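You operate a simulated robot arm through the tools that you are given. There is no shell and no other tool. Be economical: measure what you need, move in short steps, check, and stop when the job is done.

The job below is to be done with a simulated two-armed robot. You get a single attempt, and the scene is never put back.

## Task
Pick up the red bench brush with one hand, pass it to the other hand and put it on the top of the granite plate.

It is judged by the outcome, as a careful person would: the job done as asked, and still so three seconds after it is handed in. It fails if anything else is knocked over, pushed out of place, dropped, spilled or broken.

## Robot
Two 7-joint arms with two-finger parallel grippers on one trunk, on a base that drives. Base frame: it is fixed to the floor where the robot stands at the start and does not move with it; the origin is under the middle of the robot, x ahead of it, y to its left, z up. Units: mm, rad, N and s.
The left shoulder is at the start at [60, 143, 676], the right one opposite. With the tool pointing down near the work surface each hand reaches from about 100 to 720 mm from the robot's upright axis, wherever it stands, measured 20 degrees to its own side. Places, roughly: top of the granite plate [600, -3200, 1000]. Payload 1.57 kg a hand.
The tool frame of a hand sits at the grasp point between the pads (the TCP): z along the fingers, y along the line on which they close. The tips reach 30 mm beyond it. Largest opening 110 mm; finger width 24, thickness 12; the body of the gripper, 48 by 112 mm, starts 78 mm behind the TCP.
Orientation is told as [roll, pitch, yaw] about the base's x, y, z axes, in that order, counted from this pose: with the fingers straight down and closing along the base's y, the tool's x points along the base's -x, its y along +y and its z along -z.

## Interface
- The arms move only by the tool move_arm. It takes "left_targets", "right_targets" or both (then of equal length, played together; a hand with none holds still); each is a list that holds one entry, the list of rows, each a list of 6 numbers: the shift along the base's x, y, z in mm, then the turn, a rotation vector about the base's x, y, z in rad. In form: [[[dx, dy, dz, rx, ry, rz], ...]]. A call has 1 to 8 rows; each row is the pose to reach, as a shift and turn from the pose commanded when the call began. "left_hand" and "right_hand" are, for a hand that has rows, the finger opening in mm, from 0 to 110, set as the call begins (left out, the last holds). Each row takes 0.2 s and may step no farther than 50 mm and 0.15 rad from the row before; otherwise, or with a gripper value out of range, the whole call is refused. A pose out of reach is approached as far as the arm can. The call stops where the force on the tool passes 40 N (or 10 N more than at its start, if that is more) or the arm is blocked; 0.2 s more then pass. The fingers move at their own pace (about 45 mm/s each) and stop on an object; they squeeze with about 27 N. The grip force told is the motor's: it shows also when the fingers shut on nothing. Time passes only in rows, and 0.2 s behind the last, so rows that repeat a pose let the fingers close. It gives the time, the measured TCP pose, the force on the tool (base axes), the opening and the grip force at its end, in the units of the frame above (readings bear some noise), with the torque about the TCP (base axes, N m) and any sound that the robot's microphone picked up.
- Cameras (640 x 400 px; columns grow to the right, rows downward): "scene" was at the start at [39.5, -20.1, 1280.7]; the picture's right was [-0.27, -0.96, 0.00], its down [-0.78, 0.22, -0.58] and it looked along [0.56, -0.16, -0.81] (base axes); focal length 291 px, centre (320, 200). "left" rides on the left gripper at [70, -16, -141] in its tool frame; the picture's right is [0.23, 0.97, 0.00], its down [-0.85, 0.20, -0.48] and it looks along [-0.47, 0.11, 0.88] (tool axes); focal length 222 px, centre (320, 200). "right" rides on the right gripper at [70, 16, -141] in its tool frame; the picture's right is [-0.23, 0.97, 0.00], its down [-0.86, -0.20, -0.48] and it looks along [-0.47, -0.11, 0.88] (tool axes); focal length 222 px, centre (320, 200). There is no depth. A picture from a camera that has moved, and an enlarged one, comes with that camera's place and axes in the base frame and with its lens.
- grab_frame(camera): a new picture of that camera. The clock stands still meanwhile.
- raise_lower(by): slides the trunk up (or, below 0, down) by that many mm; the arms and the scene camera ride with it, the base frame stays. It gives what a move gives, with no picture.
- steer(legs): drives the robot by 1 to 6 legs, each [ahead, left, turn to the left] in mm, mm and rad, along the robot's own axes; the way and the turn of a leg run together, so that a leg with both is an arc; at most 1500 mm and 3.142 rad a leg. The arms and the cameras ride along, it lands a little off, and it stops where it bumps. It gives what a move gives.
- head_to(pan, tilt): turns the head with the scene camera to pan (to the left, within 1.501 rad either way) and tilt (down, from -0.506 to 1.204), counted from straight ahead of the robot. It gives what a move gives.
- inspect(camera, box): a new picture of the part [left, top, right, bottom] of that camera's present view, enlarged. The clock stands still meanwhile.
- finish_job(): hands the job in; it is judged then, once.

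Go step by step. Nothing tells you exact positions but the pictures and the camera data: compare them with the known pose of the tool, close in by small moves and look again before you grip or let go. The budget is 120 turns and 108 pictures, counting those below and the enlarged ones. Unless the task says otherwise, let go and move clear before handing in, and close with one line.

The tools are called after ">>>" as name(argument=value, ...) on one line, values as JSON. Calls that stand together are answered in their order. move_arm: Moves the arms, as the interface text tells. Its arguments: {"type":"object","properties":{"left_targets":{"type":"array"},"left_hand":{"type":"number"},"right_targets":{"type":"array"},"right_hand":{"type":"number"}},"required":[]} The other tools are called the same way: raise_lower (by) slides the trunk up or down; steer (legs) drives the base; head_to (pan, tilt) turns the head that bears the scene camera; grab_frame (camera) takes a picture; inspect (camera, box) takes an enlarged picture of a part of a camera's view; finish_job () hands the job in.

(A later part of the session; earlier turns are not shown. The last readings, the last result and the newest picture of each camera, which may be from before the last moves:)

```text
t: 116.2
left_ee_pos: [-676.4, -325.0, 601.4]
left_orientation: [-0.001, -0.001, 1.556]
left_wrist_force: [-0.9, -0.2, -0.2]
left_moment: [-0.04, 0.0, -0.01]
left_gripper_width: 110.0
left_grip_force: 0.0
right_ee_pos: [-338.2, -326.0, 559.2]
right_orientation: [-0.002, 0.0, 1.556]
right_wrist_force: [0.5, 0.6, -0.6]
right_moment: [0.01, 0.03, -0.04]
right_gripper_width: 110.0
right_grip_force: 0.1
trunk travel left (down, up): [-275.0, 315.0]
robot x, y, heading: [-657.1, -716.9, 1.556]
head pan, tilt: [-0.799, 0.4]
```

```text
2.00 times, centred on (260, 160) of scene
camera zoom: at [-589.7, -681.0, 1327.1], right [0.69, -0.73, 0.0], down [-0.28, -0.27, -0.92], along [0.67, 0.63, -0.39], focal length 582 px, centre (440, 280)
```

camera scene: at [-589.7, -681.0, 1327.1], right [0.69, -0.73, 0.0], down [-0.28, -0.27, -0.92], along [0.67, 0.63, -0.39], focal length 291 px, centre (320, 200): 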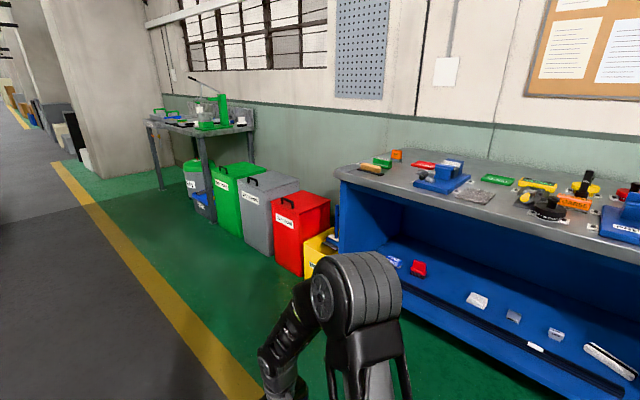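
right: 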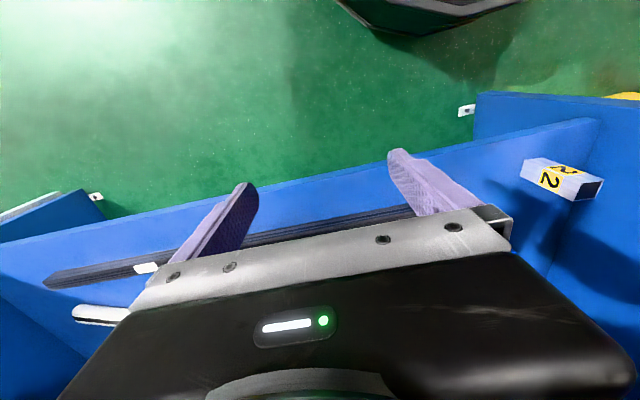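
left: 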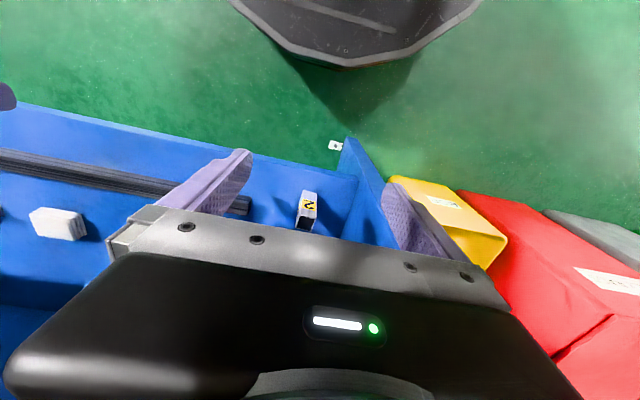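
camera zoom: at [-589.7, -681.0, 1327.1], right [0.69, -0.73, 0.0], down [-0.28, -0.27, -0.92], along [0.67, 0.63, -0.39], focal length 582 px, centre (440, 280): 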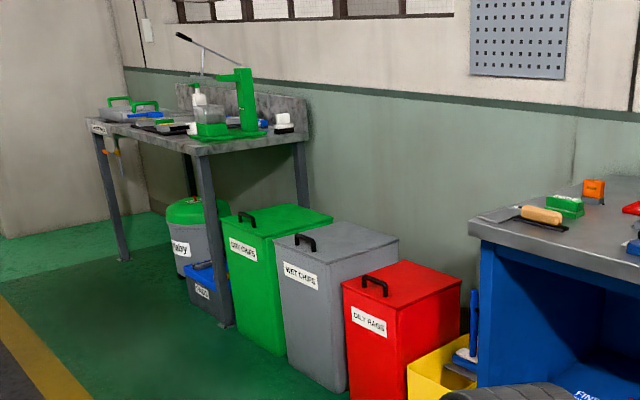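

On bench 1's lower shelf there's a red block with a dark base, next to a "FINE" block. Looking closer.

>>> inspect(camera="scene", box=[360, 235, 480, 310])

>>> inspect(camera="scene", box=[290, 200, 430, 288])

```text
5.33 times, centred on (420, 272) of scene
camera zoom: at [-589.7, -681.0, 1327.1], right [0.69, -0.73, 0.0], down [-0.28, -0.27, -0.92], along [0.67, 0.63, -0.39], focal length 1551 px, centre (-213, -187)
```

zoom: 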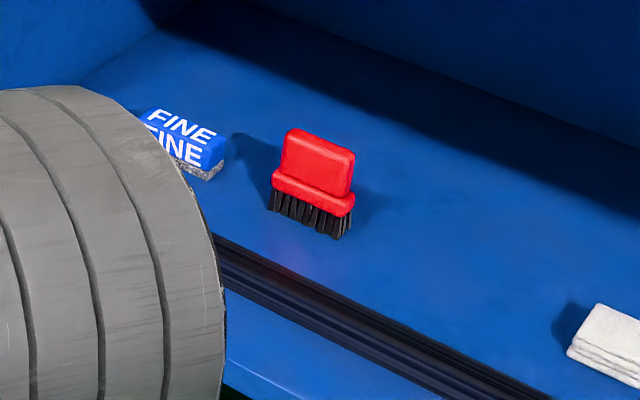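

```text
4.55 times, centred on (360, 244) of scene
camera zoom: at [-589.7, -681.0, 1327.1], right [0.69, -0.73, 0.0], down [-0.28, -0.27, -0.92], along [0.67, 0.63, -0.39], focal length 1322 px, centre (138, 0)
```

zoom: 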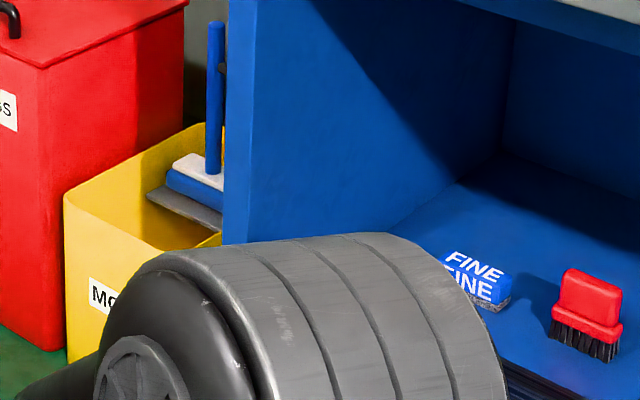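

That's the red bench brush, standing on its bristles on bench 1's lower shelf at about (730, -180, 365), its long side along y. I'll go in front of the bench and lower the trunk for a closer view.

>>> steer(legs=[[0, 0, -1.556], [0, 740, 0], [350, 0, 0]])

>>> raise_lower(by=-150)

>>> head_to(pan=-0.15, tilt=0.6)

>>> grab_frame(camera="scene")

```text
t: 125.9
left_ee_pos: [109.7, 26.1, 602.9]
left_orientation: [-0.001, 0.001, -0.025]
left_wrist_force: [-0.2, -0.4, 0.2]
left_moment: [-0.01, -0.01, -0.01]
left_gripper_width: 110.0
left_grip_force: 0.1
right_ee_pos: [105.1, -311.8, 559.5]
right_orientation: [0.002, 0.0, -0.026]
right_wrist_force: [-1.0, -0.1, 0.0]
right_moment: [0.0, 0.0, 0.03]
right_gripper_width: 110.1
right_grip_force: 0.0
trunk travel left (down, up): [-275.0, 315.0]
robot x, y, heading: [-283.5, 7.9, -0.026]
head pan, tilt: [-0.799, 0.4]
```

```text
t: 127.7
left_ee_pos: [110.5, 26.3, 452.9]
left_orientation: [0.0, 0.0, -0.024]
left_wrist_force: [0.0, -0.2, 0.6]
left_moment: [0.02, -0.04, -0.01]
left_gripper_width: 109.9
left_grip_force: 0.1
right_ee_pos: [105.5, -312.2, 410.4]
right_orientation: [0.001, 0.0, -0.027]
right_wrist_force: [0.2, -0.4, -0.1]
right_moment: [0.03, 0.01, 0.03]
right_gripper_width: 109.8
right_grip_force: 0.1
trunk travel left (down, up): [-125.0, 465.0]
robot x, y, heading: [-278.8, 9.2, -0.022]
head pan, tilt: [-0.799, 0.4]
```

```text
t: 128.7
left_ee_pos: [109.0, 25.7, 452.6]
left_orientation: [-0.001, 0.001, -0.025]
left_wrist_force: [-0.5, 0.1, 0.2]
left_moment: [-0.03, 0.02, 0.0]
left_gripper_width: 109.8
left_grip_force: 0.0
right_ee_pos: [104.8, -312.1, 409.8]
right_orientation: [0.001, 0.001, -0.025]
right_wrist_force: [0.4, 0.2, 0.2]
right_moment: [-0.01, -0.01, 0.06]
right_gripper_width: 110.1
right_grip_force: 0.0
trunk travel left (down, up): [-125.0, 465.0]
robot x, y, heading: [-282.4, 10.4, -0.024]
head pan, tilt: [-0.15, 0.6]
```

```text
69 pictures are left
camera scene: at [-223.8, -6.0, 1158.9], right [-0.17, -0.98, 0.0], down [-0.56, 0.1, -0.83], along [0.81, -0.14, -0.56], focal length 291 px, centre (320, 200)
```

scene: 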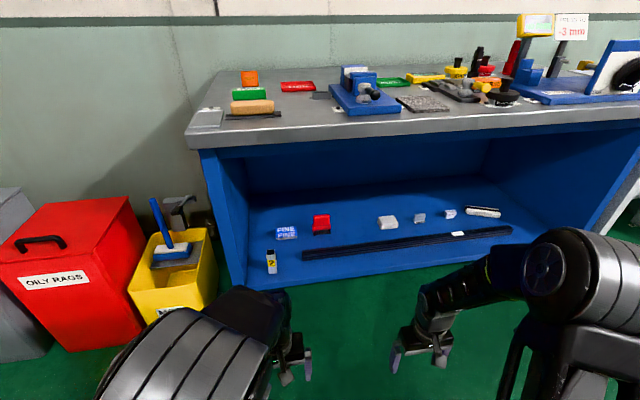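

A clear view. Zooming on the brush and shelf.

>>> inspect(camera="scene", box=[260, 190, 420, 290])

```text
4.00 times, centred on (340, 240) of scene
camera zoom: at [-223.8, -6.0, 1158.9], right [-0.17, -0.98, 0.0], down [-0.56, 0.1, -0.83], along [0.81, -0.14, -0.56], focal length 1163 px, centre (240, 40)
```

zoom: 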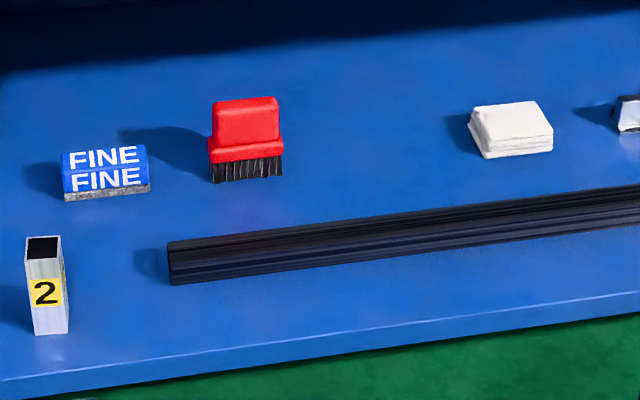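

The handle centre triangulates to about (717, -178, 398), shelf at z≈330, with a black bar lying in front at x≈570-610. Plan: the right hand picks it pitched forward, the left takes it from above. First I pose the right arm.

>>> move_arm(right_targets=[[[22, 15, 3, 0, -0.125, 0], [44, 30, 6, 0, -0.25, 0], [66, 45, 9, 0, -0.375, 0], [88, 60, 12, 0, -0.5, 0], [110, 75, 15, 0, -0.625, 0], [132, 90, 18, 0, -0.75, 0], [154, 105, 20, 0, -0.875, 0], [173, 121, 22, 0, -1.0, 0]]], right_hand=110)

>>> grab_frame(camera="scene")

```text
t: 130.5
left_ee_pos: [109.7, 25.8, 452.4]
left_orientation: [0.0, 0.001, -0.025]
left_wrist_force: [0.3, -0.7, 0.3]
left_moment: [0.05, -0.03, -0.02]
left_gripper_width: 109.9
left_grip_force: 0.0
right_ee_pos: [277.7, -191.0, 430.6]
right_orientation: [0.039, -1.002, -0.046]
right_wrist_force: [-0.6, 0.2, -0.7]
right_moment: [0.01, 0.02, -0.01]
right_gripper_width: 109.9
right_grip_force: 0.0
trunk travel left (down, up): [-125.0, 465.0]
robot x, y, heading: [-282.9, 10.4, -0.024]
head pan, tilt: [-0.15, 0.6]
```

```text
67 pictures are left
camera scene: at [-223.9, -6.0, 1158.9], right [-0.17, -0.98, 0.0], down [-0.56, 0.1, -0.83], along [0.81, -0.14, -0.56], focal length 291 px, centre (320, 200)
```

scene: 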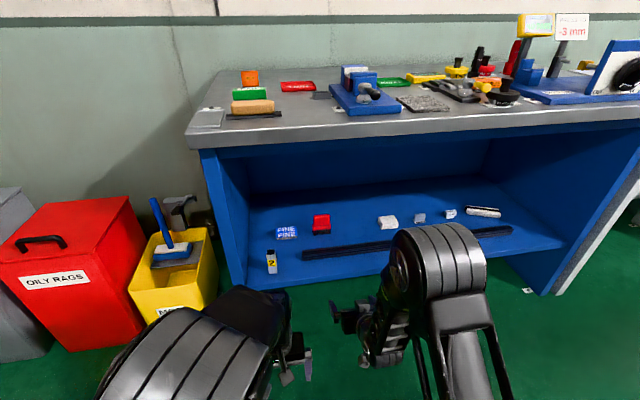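

The right arm is posed. I'll draw the left hand back a bit to stay clear, then drive in part way and look.

>>> move_arm(left_targets=[[[-40, 0, 0, 0, 0, 0], [-80, 0, 0, 0, 0, 0], [-120, 0, 0, 0, 0, 0]]])

>>> steer(legs=[[0, 0, 0.024], [250, 0, 0]])

>>> grab_frame(camera="scene")

>>> grab_frame(camera="right")

```text
t: 131.3
left_ee_pos: [-10.0, 23.8, 452.9]
left_orientation: [-0.002, -0.001, -0.023]
left_wrist_force: [-0.9, -0.4, 0.3]
left_moment: [0.0, 0.0, 0.02]
left_gripper_width: 110.1
left_grip_force: 0.0
right_ee_pos: [277.3, -191.8, 430.1]
right_orientation: [0.039, -1.0, -0.045]
right_wrist_force: [0.1, 0.1, 0.3]
right_moment: [0.0, 0.01, -0.06]
right_gripper_width: 110.1
right_grip_force: 0.2
trunk travel left (down, up): [-125.0, 465.0]
robot x, y, heading: [-283.7, 8.6, -0.028]
head pan, tilt: [-0.15, 0.6]
```

```text
t: 133.5
left_ee_pos: [238.2, 29.7, 452.7]
left_orientation: [0.0, 0.0, -0.003]
left_wrist_force: [0.1, -0.8, -0.8]
left_moment: [-0.02, -0.02, 0.02]
left_gripper_width: 110.3
left_grip_force: 0.0
right_ee_pos: [530.7, -179.5, 431.2]
right_orientation: [0.038, -1.001, -0.024]
right_wrist_force: [0.0, 0.3, -0.1]
right_moment: [0.01, 0.0, 0.0]
right_gripper_width: 109.8
right_grip_force: 0.1
trunk travel left (down, up): [-125.0, 465.0]
robot x, y, heading: [-34.3, 11.1, -0.002]
head pan, tilt: [-0.15, 0.6]
```

```text
66 pictures are left
camera scene: at [25.1, -5.0, 1158.9], right [-0.15, -0.99, 0.0], down [-0.56, 0.09, -0.83], along [0.82, -0.13, -0.56], focal length 291 px, centre (320, 200)
```

scene: 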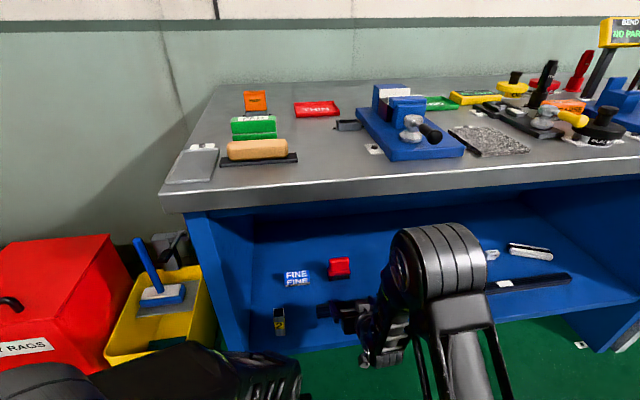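

```text
65 pictures are left
camera right: at [373.8, -164.4, 448.8], right [0.11, 0.97, 0.21], down [0.06, -0.22, 0.97], along [0.99, -0.1, -0.08], focal length 222 px, centre (320, 200)
```

right: 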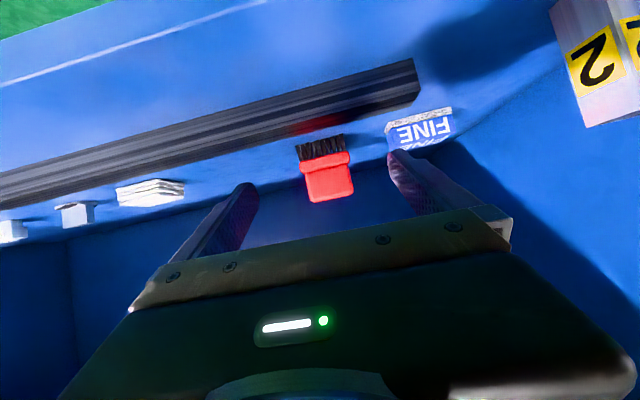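

The brush lies centred between the fingers. Driving a little closer, then I'll extend the arm.

>>> steer(legs=[[70, 0, 0]])

>>> move_arm(right_targets=[[[20, 0, -10, 0, 0, 0], [40, 0, -18, 0, 0, 0], [60, 0, -24, 0, 0, 0]]])

>>> grab_frame(camera="right")

>>> grab_frame(camera="scene")

```text
t: 134.5
left_ee_pos: [309.4, 30.3, 454.2]
left_orientation: [0.0, 0.0, -0.001]
left_wrist_force: [0.0, 0.4, 0.5]
left_moment: [0.02, 0.03, 0.03]
left_gripper_width: 110.3
left_grip_force: 0.0
right_ee_pos: [600.6, -178.5, 430.5]
right_orientation: [0.039, -1.001, -0.021]
right_wrist_force: [0.7, 0.1, 0.2]
right_moment: [0.01, 0.02, -0.03]
right_gripper_width: 109.8
right_grip_force: 0.1
trunk travel left (down, up): [-125.0, 465.0]
robot x, y, heading: [38.5, 6.9, -0.001]
head pan, tilt: [-0.15, 0.6]
```

```text
t: 135.3
left_ee_pos: [309.4, 30.3, 453.1]
left_orientation: [0.0, 0.002, 0.0]
left_wrist_force: [-0.7, 0.2, 0.5]
left_moment: [0.0, -0.01, 0.0]
left_gripper_width: 109.7
left_grip_force: 0.0
right_ee_pos: [662.3, -178.1, 405.6]
right_orientation: [0.04, -1.0, -0.021]
right_wrist_force: [-0.6, -0.2, -0.4]
right_moment: [-0.05, 0.01, 0.05]
right_gripper_width: 109.9
right_grip_force: 0.1
trunk travel left (down, up): [-125.0, 465.0]
robot x, y, heading: [38.1, 7.1, -0.003]
head pan, tilt: [-0.15, 0.6]
```

```text
64 pictures are left
camera right: at [505.1, -163.9, 423.6], right [0.11, 0.97, 0.21], down [0.06, -0.22, 0.97], along [0.99, -0.1, -0.08], focal length 222 px, centre (320, 200)
```

right: 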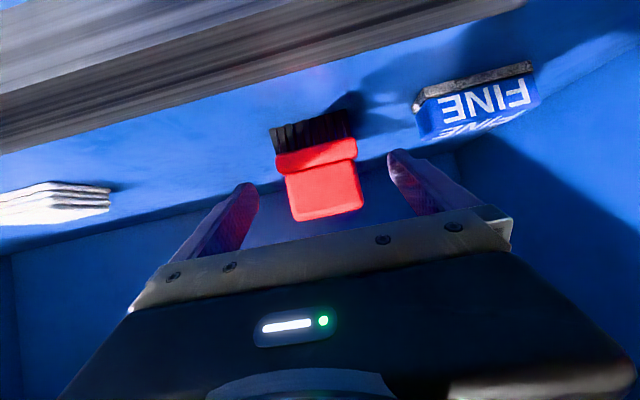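

```text
63 pictures are left
camera scene: at [95.4, -5.0, 1158.9], right [-0.15, -0.99, 0.0], down [-0.56, 0.08, -0.83], along [0.82, -0.12, -0.56], focal length 291 px, centre (320, 200)
```

scene: 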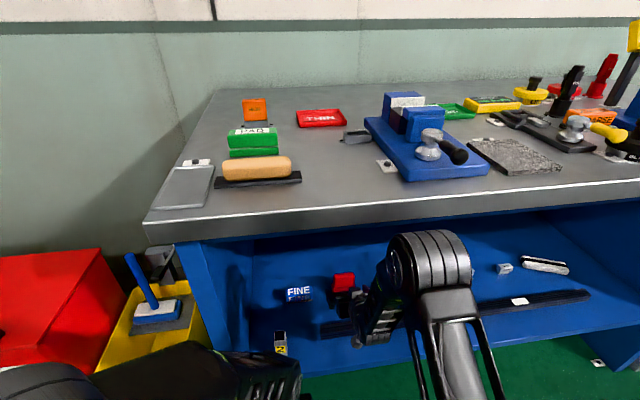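

The wrist camera confirms the handle centre near (716, -180, 400). Advance to straddle it.

>>> move_arm(right_targets=[[[20, -1, -1, 0, 0, 0], [40, -1, -2, 0, 0, 0], [54, -1, -3, 0, 0, 0]]])

>>> grab_frame(camera="right")

```text
t: 136.1
left_ee_pos: [308.8, 31.4, 453.0]
left_orientation: [0.0, -0.001, 0.0]
left_wrist_force: [0.9, -0.4, 0.8]
left_moment: [-0.02, 0.0, -0.01]
left_gripper_width: 110.1
left_grip_force: 0.0
right_ee_pos: [715.7, -179.2, 403.3]
right_orientation: [0.04, -0.997, -0.021]
right_wrist_force: [0.4, -0.7, -0.6]
right_moment: [-0.02, 0.0, -0.01]
right_gripper_width: 110.1
right_grip_force: 0.0
trunk travel left (down, up): [-125.0, 465.0]
robot x, y, heading: [37.5, 11.2, 0.0]
head pan, tilt: [-0.15, 0.6]
```

```text
62 pictures are left
camera right: at [559.4, -164.5, 421.1], right [0.11, 0.97, 0.21], down [0.06, -0.22, 0.97], along [0.99, -0.1, -0.09], focal length 222 px, centre (320, 200)
```

right: 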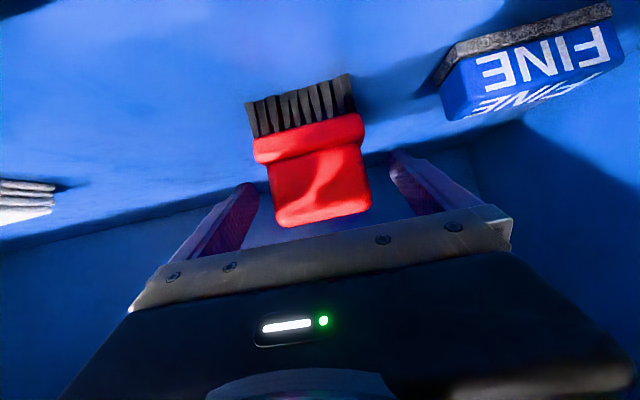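

The fingers straddle the handle; I'll advance 8 mm and close.

>>> move_arm(right_targets=[[[8, 0, 0, 0, 0, 0]]])

>>> move_arm(right_targets=[[[0, 0, 0, 0, 0, 0], [0, 0, 0, 0, 0, 0], [0, 0, 0, 0, 0, 0], [0, 0, 0, 0, 0, 0], [0, 0, 0, 0, 0, 0]]], right_hand=20)

>>> grab_frame(camera="right")

```text
t: 136.5
left_ee_pos: [309.5, 30.1, 453.5]
left_orientation: [-0.001, -0.002, 0.0]
left_wrist_force: [0.3, -0.1, 0.1]
left_moment: [0.0, 0.03, 0.03]
left_gripper_width: 110.2
left_grip_force: 0.0
right_ee_pos: [723.4, -178.8, 403.0]
right_orientation: [0.038, -1.002, -0.024]
right_wrist_force: [0.2, -0.1, 0.1]
right_moment: [-0.02, 0.0, 0.01]
right_gripper_width: 110.0
right_grip_force: 0.0
trunk travel left (down, up): [-125.0, 465.0]
robot x, y, heading: [40.0, 5.3, 0.0]
head pan, tilt: [-0.15, 0.6]
```

```text
t: 137.7
left_ee_pos: [309.6, 30.6, 453.0]
left_orientation: [-0.002, 0.0, -0.001]
left_wrist_force: [-0.3, -0.4, 1.0]
left_moment: [-0.01, -0.02, -0.02]
left_gripper_width: 109.7
left_grip_force: 0.0
right_ee_pos: [724.2, -179.8, 403.3]
right_orientation: [0.04, -0.999, -0.02]
right_wrist_force: [0.2, -0.4, 1.3]
right_moment: [-0.15, -0.01, 0.02]
right_gripper_width: 69.5
right_grip_force: 26.7
trunk travel left (down, up): [-125.0, 465.0]
robot x, y, heading: [43.0, 10.9, -0.0]
head pan, tilt: [-0.15, 0.6]
```

```text
61 pictures are left
camera right: at [567.0, -164.9, 421.5], right [0.11, 0.97, 0.21], down [0.06, -0.22, 0.97], along [0.99, -0.1, -0.08], focal length 222 px, centre (320, 200)
```

right: 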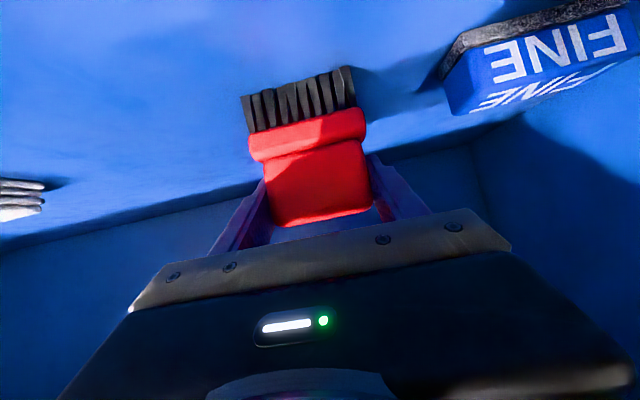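

Gripped at 69.5 mm. Lift gently and retract.

>>> move_arm(right_targets=[[[0, 0, 15, 0, 0, 0], [0, 0, 35, 0, 0, 0], [0, 0, 60, 0, 0, 0], [-30, 0, 70, 0, 0, 0], [-60, 0, 70, 0, 0, 0], [-90, 0, 70, 0, 0, 0], [-120, 0, 70, 0, 0, 0]]])

>>> grab_frame(camera="right")

```text
t: 139.3
left_ee_pos: [309.2, 30.6, 451.2]
left_orientation: [0.001, 0.0, 0.001]
left_wrist_force: [-0.6, 0.0, -0.2]
left_moment: [-0.01, -0.01, -0.05]
left_gripper_width: 110.0
left_grip_force: 0.2
right_ee_pos: [602.1, -179.1, 473.4]
right_orientation: [0.039, -1.001, -0.022]
right_wrist_force: [-0.1, -0.1, -0.9]
right_moment: [-0.01, 0.03, 0.0]
right_gripper_width: 69.7
right_grip_force: 26.9
trunk travel left (down, up): [-125.0, 465.0]
robot x, y, heading: [37.6, 7.4, -0.002]
head pan, tilt: [-0.15, 0.6]
```

```text
60 pictures are left
camera right: at [445.0, -165.2, 491.4], right [0.11, 0.97, 0.21], down [0.06, -0.22, 0.97], along [0.99, -0.1, -0.08], focal length 222 px, centre (320, 200)
```

right: 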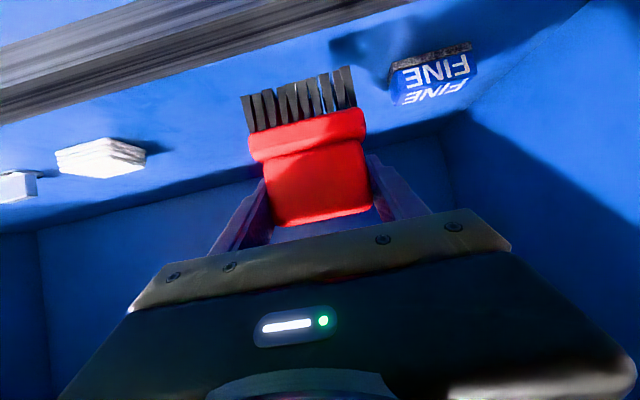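

The brush is held. Back out of the bench and then arrange the handover.

>>> steer(legs=[[-550, 0, 0]])

>>> raise_lower(by=300)

>>> move_arm(right_targets=[[[-25, 15, 0, 0, 0, 0], [-50, 30, 0, 0, 0, 0], [-75, 45, 0, 0, 0, 0], [-100, 60, 0, 0, 0, 0], [-125, 75, 0, 0, 0, 0], [-145, 90, 0, 0, 0, 0]]])

>>> head_to(pan=0, tilt=0.95)

>>> grab_frame(camera="scene")

```text
t: 142.4
left_ee_pos: [-232.5, 31.3, 452.4]
left_orientation: [0.001, 0.0, -0.002]
left_wrist_force: [-1.1, -0.2, 1.0]
left_moment: [0.0, 0.0, 0.05]
left_gripper_width: 110.4
left_grip_force: 0.1
right_ee_pos: [59.5, -179.9, 472.5]
right_orientation: [0.038, -1.003, -0.019]
right_wrist_force: [-0.5, 0.0, -1.8]
right_moment: [-0.01, 0.01, -0.01]
right_gripper_width: 69.8
right_grip_force: 27.1
trunk travel left (down, up): [-125.0, 465.0]
robot x, y, heading: [-503.5, 7.7, -0.001]
head pan, tilt: [-0.15, 0.6]
```

```text
t: 145.4
left_ee_pos: [-234.1, 30.6, 752.8]
left_orientation: [0.0, 0.0, 0.0]
left_wrist_force: [0.4, -0.7, -0.6]
left_moment: [-0.02, 0.01, -0.03]
left_gripper_width: 110.0
left_grip_force: 0.1
right_ee_pos: [59.4, -179.3, 773.0]
right_orientation: [0.038, -1.001, -0.021]
right_wrist_force: [0.3, 0.3, -0.6]
right_moment: [0.0, 0.0, 0.01]
right_gripper_width: 69.9
right_grip_force: 27.1
trunk travel left (down, up): [-425.0, 165.0]
robot x, y, heading: [-504.6, 9.7, -0.0]
head pan, tilt: [-0.15, 0.6]
```

```text
t: 146.8
left_ee_pos: [-232.9, 30.3, 752.7]
left_orientation: [-0.002, 0.002, -0.001]
left_wrist_force: [0.0, 1.4, 0.5]
left_moment: [-0.01, -0.01, 0.0]
left_gripper_width: 110.1
left_grip_force: 0.0
right_ee_pos: [-31.9, -68.7, 754.3]
right_orientation: [0.036, -1.001, -0.022]
right_wrist_force: [0.9, -0.4, -1.1]
right_moment: [0.04, 0.01, 0.02]
right_gripper_width: 69.4
right_grip_force: 26.5
right hand out of reach, approached as far as the arm can: row 3, 4, 5, 6
trunk travel left (down, up): [-425.0, 165.0]
robot x, y, heading: [-499.2, 9.4, 0.002]
head pan, tilt: [-0.15, 0.6]
```

```text
t: 147.6
left_ee_pos: [-233.7, 31.2, 752.4]
left_orientation: [0.001, 0.0, 0.002]
left_wrist_force: [0.1, 0.4, 1.1]
left_moment: [-0.02, 0.0, 0.0]
left_gripper_width: 109.8
left_grip_force: 0.1
right_ee_pos: [-32.3, -68.4, 754.8]
right_orientation: [0.037, -1.0, -0.023]
right_wrist_force: [-0.1, 0.6, -1.6]
right_moment: [0.02, 0.03, -0.03]
right_gripper_width: 69.9
right_grip_force: 26.5
trunk travel left (down, up): [-425.0, 165.0]
robot x, y, heading: [-507.3, 7.7, 0.001]
head pan, tilt: [0.0, 0.949]
```

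```text
59 pictures are left
camera scene: at [-461.4, 8.4, 1430.5], right [0.0, -1.0, 0.0], down [-0.81, 0.0, -0.58], along [0.58, 0.0, -0.81], focal length 291 px, centre (320, 200)
```

scene: 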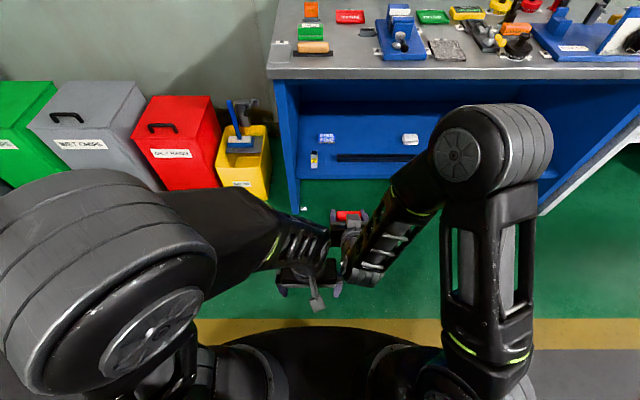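

Right hand holds the brush up front. I'll take the left hand out, up and forward while turning it -90° about z so it closes along x.

>>> move_arm(left_targets=[[[0, 50, 0, 0, 0, 0], [0, 100, 30, 0, 0, 0], [0, 135, 65, 0, 0, -0.14], [25, 135, 105, 0, 0, -0.28], [60, 135, 135, 0, 0, -0.42], [100, 135, 135, 0, 0, -0.56], [145, 135, 135, 0, 0, -0.7], [190, 135, 135, 0, 0, -0.84]]])

>>> move_arm(left_targets=[[[2, 0, 0, 0, 0, -0.14], [4, 0, 0, 0, 0, -0.28], [6, 0, 0, 0, 0, -0.42], [8, 0, 0, 0, 0, -0.56], [10, 0, 0, 0, 0, -0.7], [11, 0, 0, 0, 0, -0.731]]], left_hand=80)

>>> grab_frame(camera="scene")

>>> grab_frame(camera="left")

```text
refused: row 2 steps farther than a row can; nothing moved
```

```text
t: 149.0
left_ee_pos: [-222.3, 31.5, 752.2]
left_orientation: [0.0, 0.0, -0.733]
left_wrist_force: [-0.1, 0.2, -0.3]
left_moment: [-0.01, -0.01, -0.01]
left_gripper_width: 80.0
left_grip_force: 0.1
right_ee_pos: [-32.2, -69.3, 753.5]
right_orientation: [0.038, -0.997, -0.021]
right_wrist_force: [0.9, 0.6, -1.0]
right_moment: [-0.06, 0.01, 0.0]
right_gripper_width: 69.8
right_grip_force: 26.4
trunk travel left (down, up): [-425.0, 165.0]
robot x, y, heading: [-505.2, 7.2, 0.0]
head pan, tilt: [0.0, 0.949]
```

```text
58 pictures are left
camera scene: at [-461.4, 8.5, 1430.5], right [0.0, -1.0, 0.0], down [-0.81, 0.0, -0.58], along [0.58, 0.0, -0.81], focal length 291 px, centre (320, 200)
```

scene: 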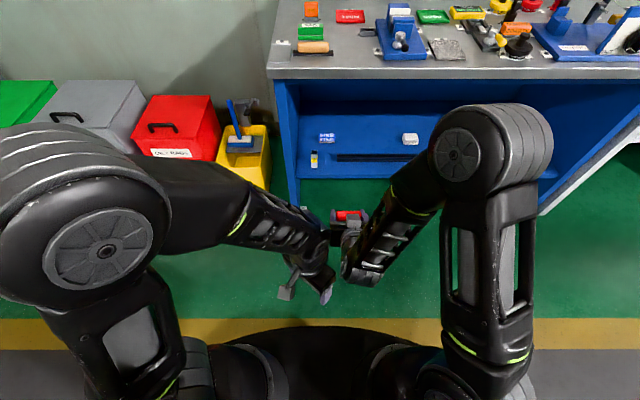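

```text
57 pictures are left
camera left: at [-284.7, 65.8, 893.8], right [0.48, 0.88, 0.0], down [0.77, -0.42, 0.48], along [0.42, -0.23, -0.88], focal length 222 px, centre (320, 200)
```

left: 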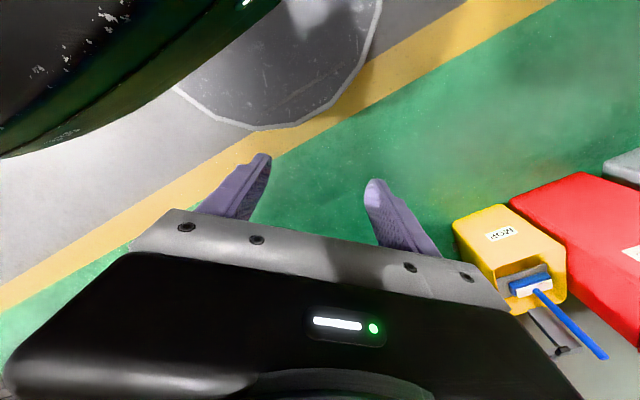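

The first call was refused (step too long), but the turn in place went without contact. Now move left outward, up, and forward.

>>> move_arm(left_targets=[[[0, 45, 0, 0, 0, 0], [0, 85, 20, 0, 0, 0], [0, 120, 50, 0, 0, 0], [0, 130, 95, 0, 0, 0], [20, 130, 135, 0, 0, 0], [60, 130, 135, 0, 0, -0.14], [105, 130, 135, 0, 0, -0.28], [150, 130, 135, 0, 0, -0.42]]])

>>> move_arm(left_targets=[[[20, 0, 0, 0, 0, -0.14], [40, 0, 0, 0, 0, -0.28], [42, 0, 0, 0, 0, -0.418]]])

>>> grab_frame(camera="scene")

>>> grab_frame(camera="left")

```text
t: 150.8
left_ee_pos: [-74.9, 161.7, 887.7]
left_orientation: [-0.001, -0.001, -1.153]
left_wrist_force: [-0.3, -0.3, -0.2]
left_moment: [0.02, 0.03, -0.02]
left_gripper_width: 79.8
left_grip_force: 0.0
left hand out of reach, approached as far as the arm can: row 2, 3, 4
right_ee_pos: [-31.5, -69.6, 754.4]
right_orientation: [0.036, -0.999, -0.02]
right_wrist_force: [0.0, -0.4, -1.8]
right_moment: [-0.03, 0.0, 0.06]
right_gripper_width: 69.4
right_grip_force: 26.6
trunk travel left (down, up): [-425.0, 165.0]
robot x, y, heading: [-502.4, 10.7, 0.001]
head pan, tilt: [0.0, 0.949]
```

```text
t: 151.6
left_ee_pos: [-29.8, 160.8, 887.6]
left_orientation: [0.0, -0.002, -1.571]
left_wrist_force: [-0.9, 0.2, 0.9]
left_moment: [0.03, 0.02, 0.02]
left_gripper_width: 80.0
left_grip_force: 0.0
right_ee_pos: [-32.2, -68.3, 754.0]
right_orientation: [0.039, -0.999, -0.021]
right_wrist_force: [-0.4, 0.3, -1.4]
right_moment: [0.0, 0.0, 0.04]
right_gripper_width: 69.7
right_grip_force: 27.3
trunk travel left (down, up): [-425.0, 165.0]
robot x, y, heading: [-504.5, 8.4, -0.0]
head pan, tilt: [0.0, 0.949]
```

```text
56 pictures are left
camera scene: at [-461.5, 8.6, 1430.5], right [0.0, -1.0, 0.0], down [-0.81, 0.0, -0.58], along [0.58, 0.0, -0.81], focal length 291 px, centre (320, 200)
```

scene: 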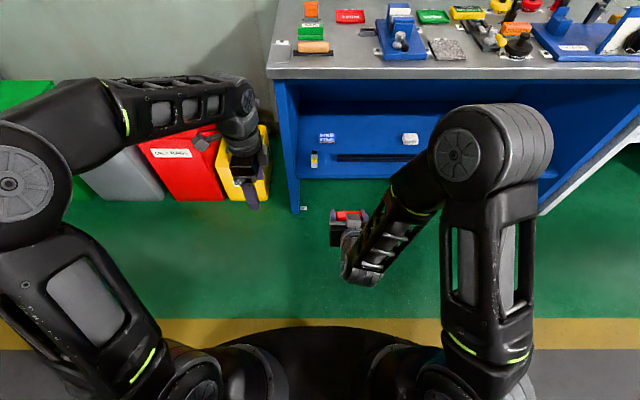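

```text
55 pictures are left
camera left: at [-46.2, 230.4, 1028.6], right [0.97, 0.23, 0.0], down [0.2, -0.85, 0.48], along [0.11, -0.47, -0.88], focal length 222 px, centre (320, 200)
```

left: 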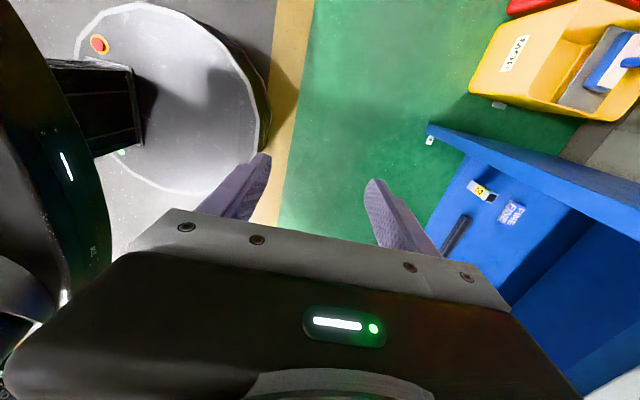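

Left hand is oriented. Move it over towards the brush and look.

>>> move_arm(left_targets=[[[0, -45, 0, 0, 0, 0], [0, -90, 0, 0, 0, 0], [0, -135, 0, 0, 0, 0], [0, -165, 0, 0, 0, 0]]])

>>> grab_frame(camera="left")

>>> grab_frame(camera="scene")

```text
t: 152.6
left_ee_pos: [-29.5, -5.0, 887.0]
left_orientation: [-0.003, -0.002, -1.568]
left_wrist_force: [0.3, -0.6, 0.8]
left_moment: [-0.01, 0.03, -0.02]
left_gripper_width: 80.1
left_grip_force: 0.1
right_ee_pos: [-31.0, -69.0, 754.2]
right_orientation: [0.037, -0.997, -0.02]
right_wrist_force: [0.5, -0.4, -1.5]
right_moment: [-0.01, -0.03, 0.0]
right_gripper_width: 69.2
right_grip_force: 27.4
trunk travel left (down, up): [-425.0, 165.0]
robot x, y, heading: [-502.9, 7.7, 0.003]
head pan, tilt: [0.0, 0.949]
```

```text
54 pictures are left
camera left: at [-46.0, 65.0, 1029.3], right [0.97, 0.23, 0.0], down [0.2, -0.85, 0.48], along [0.11, -0.47, -0.88], focal length 222 px, centre (320, 200)
```

left: 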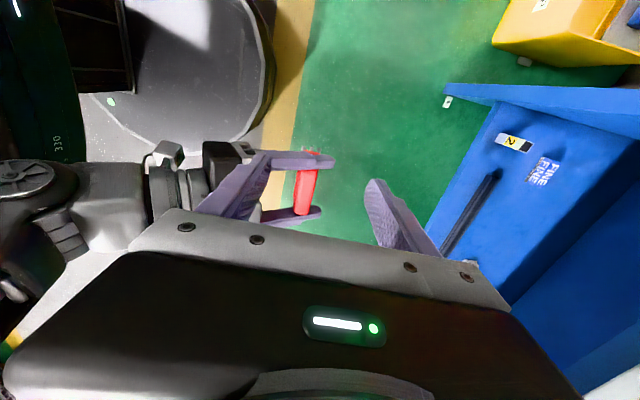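

```text
53 pictures are left
camera scene: at [-461.3, 8.2, 1430.5], right [0.0, -1.0, 0.0], down [-0.81, 0.0, -0.58], along [0.58, 0.0, -0.81], focal length 291 px, centre (320, 200)
```

scene: 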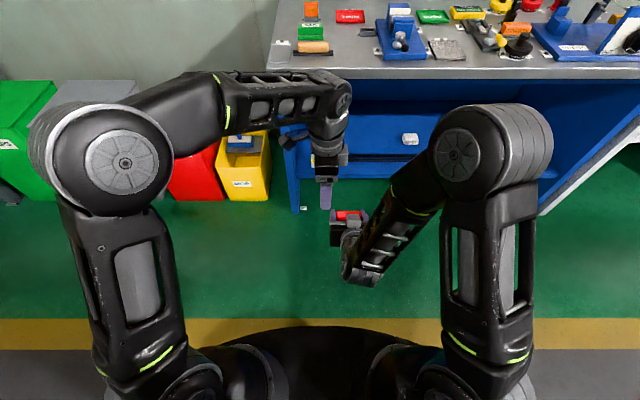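

The brush handle's top is seen around (-33, -63). I'll narrow the left opening to 52 mm, centre over the handle and check.

>>> move_arm(left_targets=[[[-1, -30, 0, 0, 0, 0], [-3, -62, 0, 0, 0, 0], [-3, -62, -20, 0, 0, 0], [-3, -62, -40, 0, 0, 0]]], left_hand=52)

>>> grab_frame(camera="left")

>>> inspect(camera="scene", box=[260, 90, 460, 290])

```text
t: 153.6
left_ee_pos: [-35.0, -65.6, 845.7]
left_orientation: [0.0, 0.001, -1.569]
left_wrist_force: [-0.2, -0.5, 0.2]
left_moment: [-0.02, 0.03, 0.03]
left_gripper_width: 52.0
left_grip_force: 0.1
right_ee_pos: [-32.0, -68.0, 753.7]
right_orientation: [0.036, -0.999, -0.022]
right_wrist_force: [-0.6, -0.3, -1.4]
right_moment: [0.01, 0.02, 0.01]
right_gripper_width: 69.7
right_grip_force: 26.7
trunk travel left (down, up): [-425.0, 165.0]
robot x, y, heading: [-504.6, 8.0, 0.005]
head pan, tilt: [0.0, 0.949]
```

```text
52 pictures are left
camera left: at [-50.6, 3.1, 987.6], right [0.97, 0.23, 0.0], down [0.2, -0.85, 0.48], along [0.11, -0.47, -0.88], focal length 222 px, centre (320, 200)
```

left: 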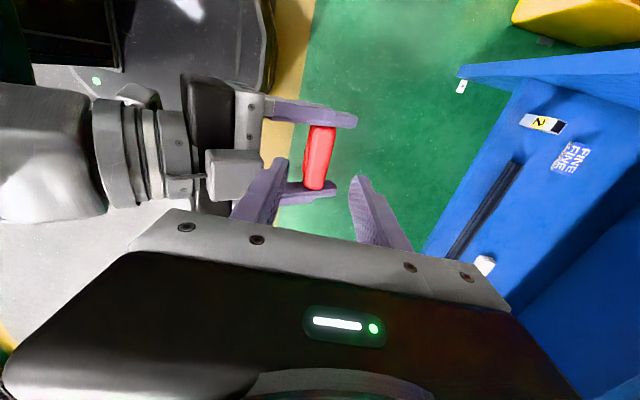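

```text
2.00 times, centred on (360, 190) of scene
camera zoom: at [-461.2, 8.5, 1430.5], right [0.0, -1.0, 0.0], down [-0.81, 0.0, -0.58], along [0.58, 0.0, -0.81], focal length 582 px, centre (240, 220)
```

zoom: 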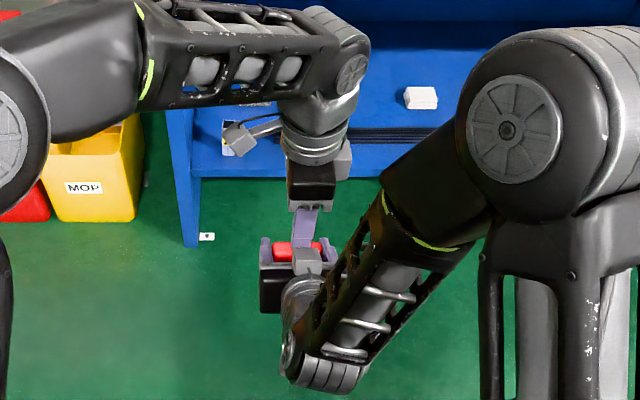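

Brush thickness spans x≈-49..-23, but a block on the right gripper (~(-100,-71,837)) would foul a straight-down left palm. I'll tilt the left hand 30° so its body leans to +y, and check.

>>> move_arm(left_targets=[[[0, 12, 3, -0.13, 0, 0], [-1, 24, 3, -0.26, 0, 0], [-1, 36, 3, -0.39, 0, 0], [-1, 47, 3, -0.52, 0, 0]]])

>>> grab_frame(camera="left")

>>> inspect(camera="scene", box=[260, 90, 460, 290])

```text
t: 154.6
left_ee_pos: [-35.4, -17.8, 851.5]
left_orientation: [-0.003, -0.524, -1.569]
left_wrist_force: [0.0, 0.2, -0.4]
left_moment: [-0.02, -0.02, -0.03]
left_gripper_width: 51.9
left_grip_force: 0.0
right_ee_pos: [-31.4, -66.2, 753.3]
right_orientation: [0.038, -0.999, -0.021]
right_wrist_force: [-0.5, 0.0, -2.1]
right_moment: [0.04, -0.01, -0.01]
right_gripper_width: 69.4
right_grip_force: 27.1
trunk travel left (down, up): [-425.0, 165.0]
robot x, y, heading: [-506.0, 8.8, 0.002]
head pan, tilt: [0.0, 0.949]
```

```text
50 pictures are left
camera left: at [-50.8, 112.1, 938.2], right [0.97, 0.2, -0.11], down [0.2, -0.5, 0.84], along [0.11, -0.84, -0.53], focal length 222 px, centre (320, 200)
```

left: 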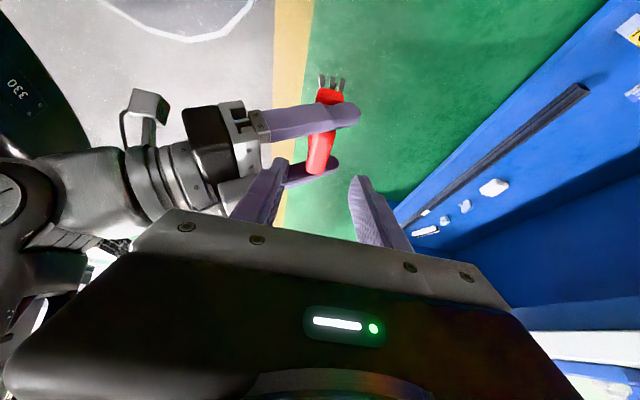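

```text
2.00 times, centred on (360, 190) of scene
camera zoom: at [-461.3, 9.0, 1430.5], right [0.0, -1.0, 0.0], down [-0.81, 0.0, -0.58], along [0.58, 0.0, -0.81], focal length 582 px, centre (240, 220)
```

zoom: 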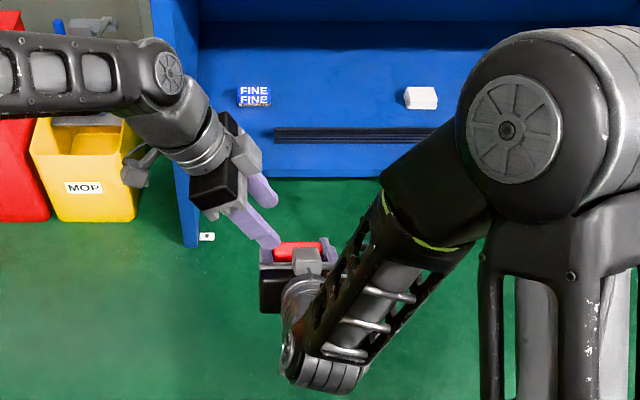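

Tilted approach looks clear. Descend part way along the tool axis and look.

>>> move_arm(left_targets=[[[0, -13, -24, 0, 0, 0], [0, -26, -48, 0, 0, 0]]])

>>> grab_frame(camera="left")

>>> inspect(camera="scene", box=[300, 150, 400, 230])

```text
t: 155.2
left_ee_pos: [-33.1, -44.6, 801.4]
left_orientation: [-0.002, -0.52, -1.57]
left_wrist_force: [-0.7, -0.4, -0.1]
left_moment: [-0.03, 0.02, -0.02]
left_gripper_width: 52.0
left_grip_force: 0.1
right_ee_pos: [-30.7, -68.8, 754.2]
right_orientation: [0.038, -0.998, -0.021]
right_wrist_force: [-0.1, -0.1, -1.0]
right_moment: [0.0, 0.01, -0.03]
right_gripper_width: 69.6
right_grip_force: 26.7
trunk travel left (down, up): [-425.0, 165.0]
robot x, y, heading: [-502.2, 13.5, -0.001]
head pan, tilt: [0.0, 0.949]
```

```text
48 pictures are left
camera left: at [-49.5, 86.2, 889.9], right [0.97, 0.2, -0.11], down [0.2, -0.5, 0.84], along [0.11, -0.84, -0.53], focal length 222 px, centre (320, 200)
```

left: 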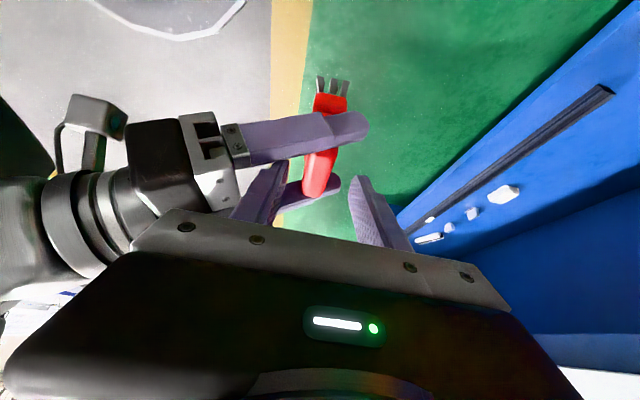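

```text
5.00 times, centred on (350, 190) of scene
camera zoom: at [-461.1, 8.5, 1430.5], right [0.0, -1.0, 0.0], down [-0.81, 0.0, -0.58], along [0.58, 0.0, -0.81], focal length 1454 px, centre (170, 250)
```

zoom: 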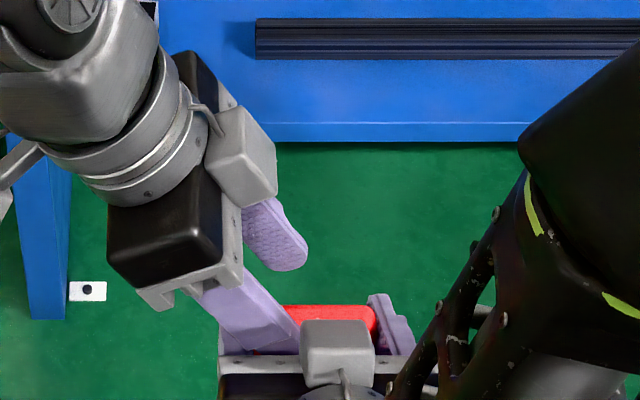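

Clear so far; complete the descent.

>>> move_arm(left_targets=[[[-1, -7, -12, 0, 0, 0], [-2, -14, -24, 0, 0, 0], [-2, -19, -33, 0, 0, 0]]])

>>> grab_frame(camera="left")

>>> grab_frame(camera="right")

```text
t: 156.0
left_ee_pos: [-35.4, -64.5, 769.5]
left_orientation: [-0.003, -0.522, -1.569]
left_wrist_force: [1.2, -6.4, 7.1]
left_moment: [0.36, 0.37, 0.15]
left_gripper_width: 50.0
left_grip_force: 0.1
right_ee_pos: [-32.2, -68.1, 753.3]
right_orientation: [0.038, -0.998, -0.021]
right_wrist_force: [-2.1, 5.7, -8.0]
right_moment: [-0.51, -0.41, -0.18]
right_gripper_width: 69.7
right_grip_force: 27.4
trunk travel left (down, up): [-425.0, 165.0]
robot x, y, heading: [-502.9, 8.6, -0.004]
head pan, tilt: [0.0, 0.949]
```

```text
46 pictures are left
camera left: at [-51.4, 66.1, 857.9], right [0.97, 0.2, -0.11], down [0.2, -0.5, 0.84], along [0.11, -0.84, -0.53], focal length 222 px, centre (320, 200)
```

left: 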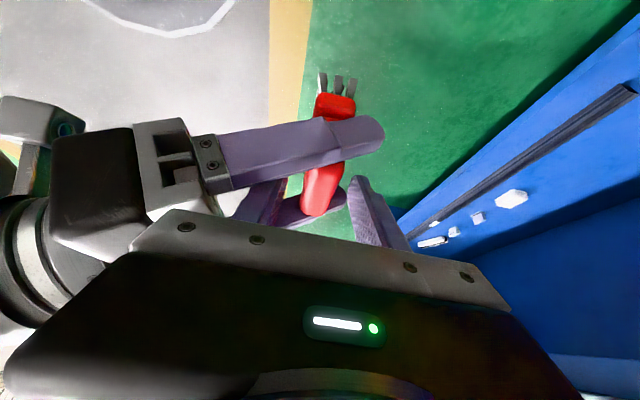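

```text
45 pictures are left
camera right: at [-189.2, -53.5, 771.8], right [0.11, 0.97, 0.21], down [0.06, -0.22, 0.97], along [0.99, -0.1, -0.09], focal length 222 px, centre (320, 200)
```

right: 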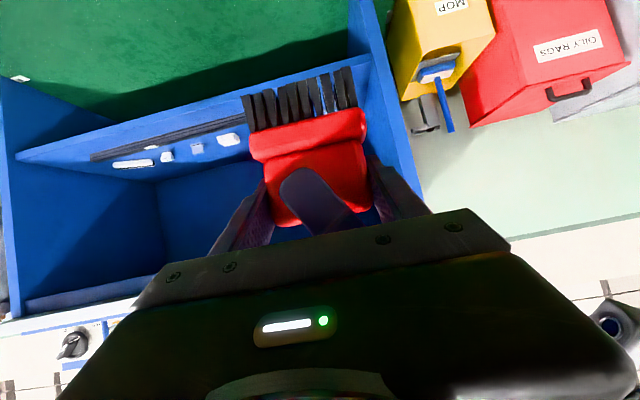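

A light contact (≈10 N) pushes the left hand toward -y/+z — its palm edge touching the right palm. I'll ease off in that direction.

>>> move_arm(left_targets=[[[1, -2, 4, 0, 0, 0], [2, -3, 8, 0, 0, 0]]])

```text
t: 156.6
left_ee_pos: [-34.8, -66.8, 777.6]
left_orientation: [-0.003, -0.52, -1.569]
left_wrist_force: [-0.9, -1.3, 0.9]
left_moment: [0.01, -0.01, 0.0]
left_gripper_width: 52.1
left_grip_force: 0.2
right_ee_pos: [-31.4, -68.5, 754.9]
right_orientation: [0.034, -1.0, -0.023]
right_wrist_force: [0.4, 0.2, -0.8]
right_moment: [-0.01, -0.01, -0.01]
right_gripper_width: 69.5
right_grip_force: 27.3
trunk travel left (down, up): [-425.0, 165.0]
robot x, y, heading: [-505.5, 12.4, -0.001]
head pan, tilt: [0.0, 0.949]
```

Contact released; fingertips overlap the handle by ~25 mm. Close the left hand.

>>> move_arm(left_targets=[[[0, -1, -2, 0, 0, 0], [0, -1, -2, 0, 0, 0], [0, -1, -2, 0, 0, 0], [0, -1, -2, 0, 0, 0]]], left_hand=5)

>>> grab_frame(camera="right")

>>> grab_frame(camera="left")

```text
t: 157.6
left_ee_pos: [-35.4, -68.0, 774.7]
left_orientation: [-0.005, -0.52, -1.569]
left_wrist_force: [-13.7, 1.1, 4.2]
left_moment: [-0.12, -0.1, 0.32]
left_gripper_width: 23.7
left_grip_force: 26.4
right_ee_pos: [-30.8, -68.1, 754.4]
right_orientation: [0.04, -0.999, -0.022]
right_wrist_force: [13.9, -0.6, -4.6]
right_moment: [0.11, 0.35, -0.3]
right_gripper_width: 69.5
right_grip_force: 26.7
trunk travel left (down, up): [-425.0, 165.0]
robot x, y, heading: [-505.5, 8.9, -0.004]
head pan, tilt: [0.0, 0.949]
```

```text
44 pictures are left
camera right: at [-188.2, -53.8, 772.0], right [0.11, 0.97, 0.21], down [0.06, -0.22, 0.97], along [0.99, -0.1, -0.08], focal length 222 px, centre (320, 200)
```

right: 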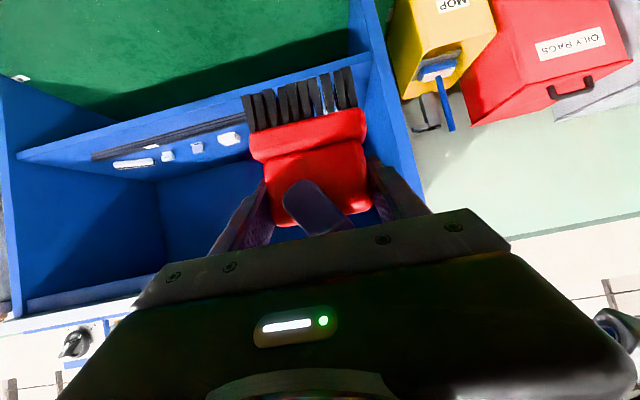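

```text
43 pictures are left
camera left: at [-50.5, 62.4, 862.7], right [0.97, 0.2, -0.12], down [0.2, -0.5, 0.84], along [0.11, -0.84, -0.53], focal length 222 px, centre (320, 200)
```

left: 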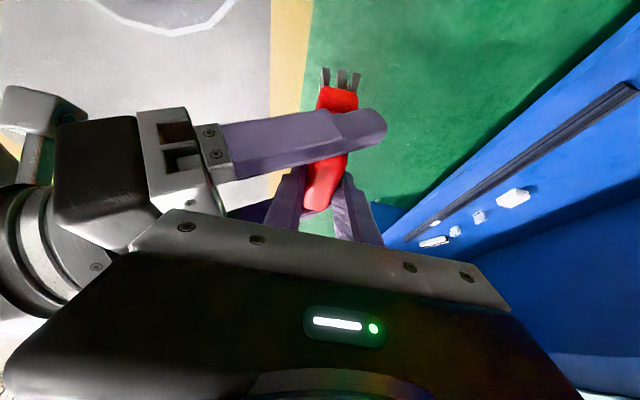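

The left holds the handle at 23.7 mm; a 14 N sideways strain remains, so I ease left 2–3 mm in -x.

>>> move_arm(left_targets=[[[-2, 0, 0, 0, 0, 0], [-3, 0, 0, 0, 0, 0], [-3, 0, 0, 0, 0, 0]]])

```text
t: 158.4
left_ee_pos: [-36.1, -66.2, 774.1]
left_orientation: [0.001, -0.52, -1.568]
left_wrist_force: [-1.3, -2.4, -4.7]
left_moment: [0.27, -0.01, 0.29]
left_gripper_width: 23.6
left_grip_force: 27.3
right_ee_pos: [-32.2, -68.4, 753.6]
right_orientation: [0.038, -1.0, -0.019]
right_wrist_force: [1.6, 1.9, 3.1]
right_moment: [-0.28, 0.09, -0.31]
right_gripper_width: 69.5
right_grip_force: 27.2
trunk travel left (down, up): [-425.0, 165.0]
robot x, y, heading: [-505.9, 7.6, 0.003]
head pan, tilt: [0.0, 0.949]
```

Strain relieved. Open the right hand modestly, then retreat it straight back.

>>> move_arm(right_targets=[[[0, 0, 0, 0, 0, 0], [0, 0, 0, 0, 0, 0]]], right_hand=86)

>>> grab_frame(camera="right")

```text
t: 159.0
left_ee_pos: [-35.3, -67.4, 774.5]
left_orientation: [-0.002, -0.52, -1.569]
left_wrist_force: [0.0, -0.5, 0.3]
left_moment: [-0.01, 0.01, 0.0]
left_gripper_width: 23.4
left_grip_force: 26.5
right_ee_pos: [-32.6, -69.2, 753.2]
right_orientation: [0.038, -1.0, -0.021]
right_wrist_force: [0.8, -0.5, -0.9]
right_moment: [-0.01, 0.04, 0.0]
right_gripper_width: 85.9
right_grip_force: 0.0
trunk travel left (down, up): [-425.0, 165.0]
robot x, y, heading: [-504.6, 6.5, 0.0]
head pan, tilt: [0.0, 0.949]
```

```text
42 pictures are left
camera right: at [-189.0, -53.8, 771.9], right [0.11, 0.97, 0.21], down [0.06, -0.22, 0.97], along [0.99, -0.1, -0.09], focal length 222 px, centre (320, 200)
```

right: 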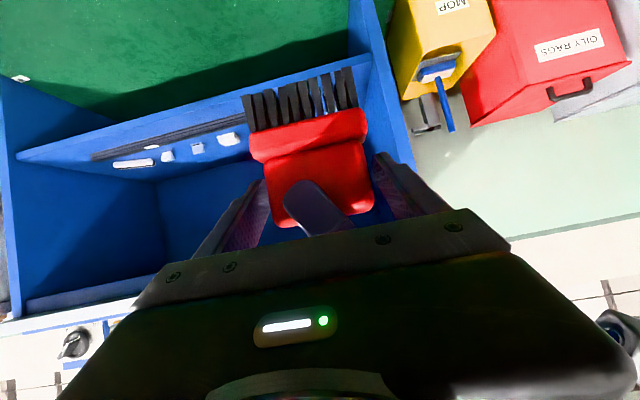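

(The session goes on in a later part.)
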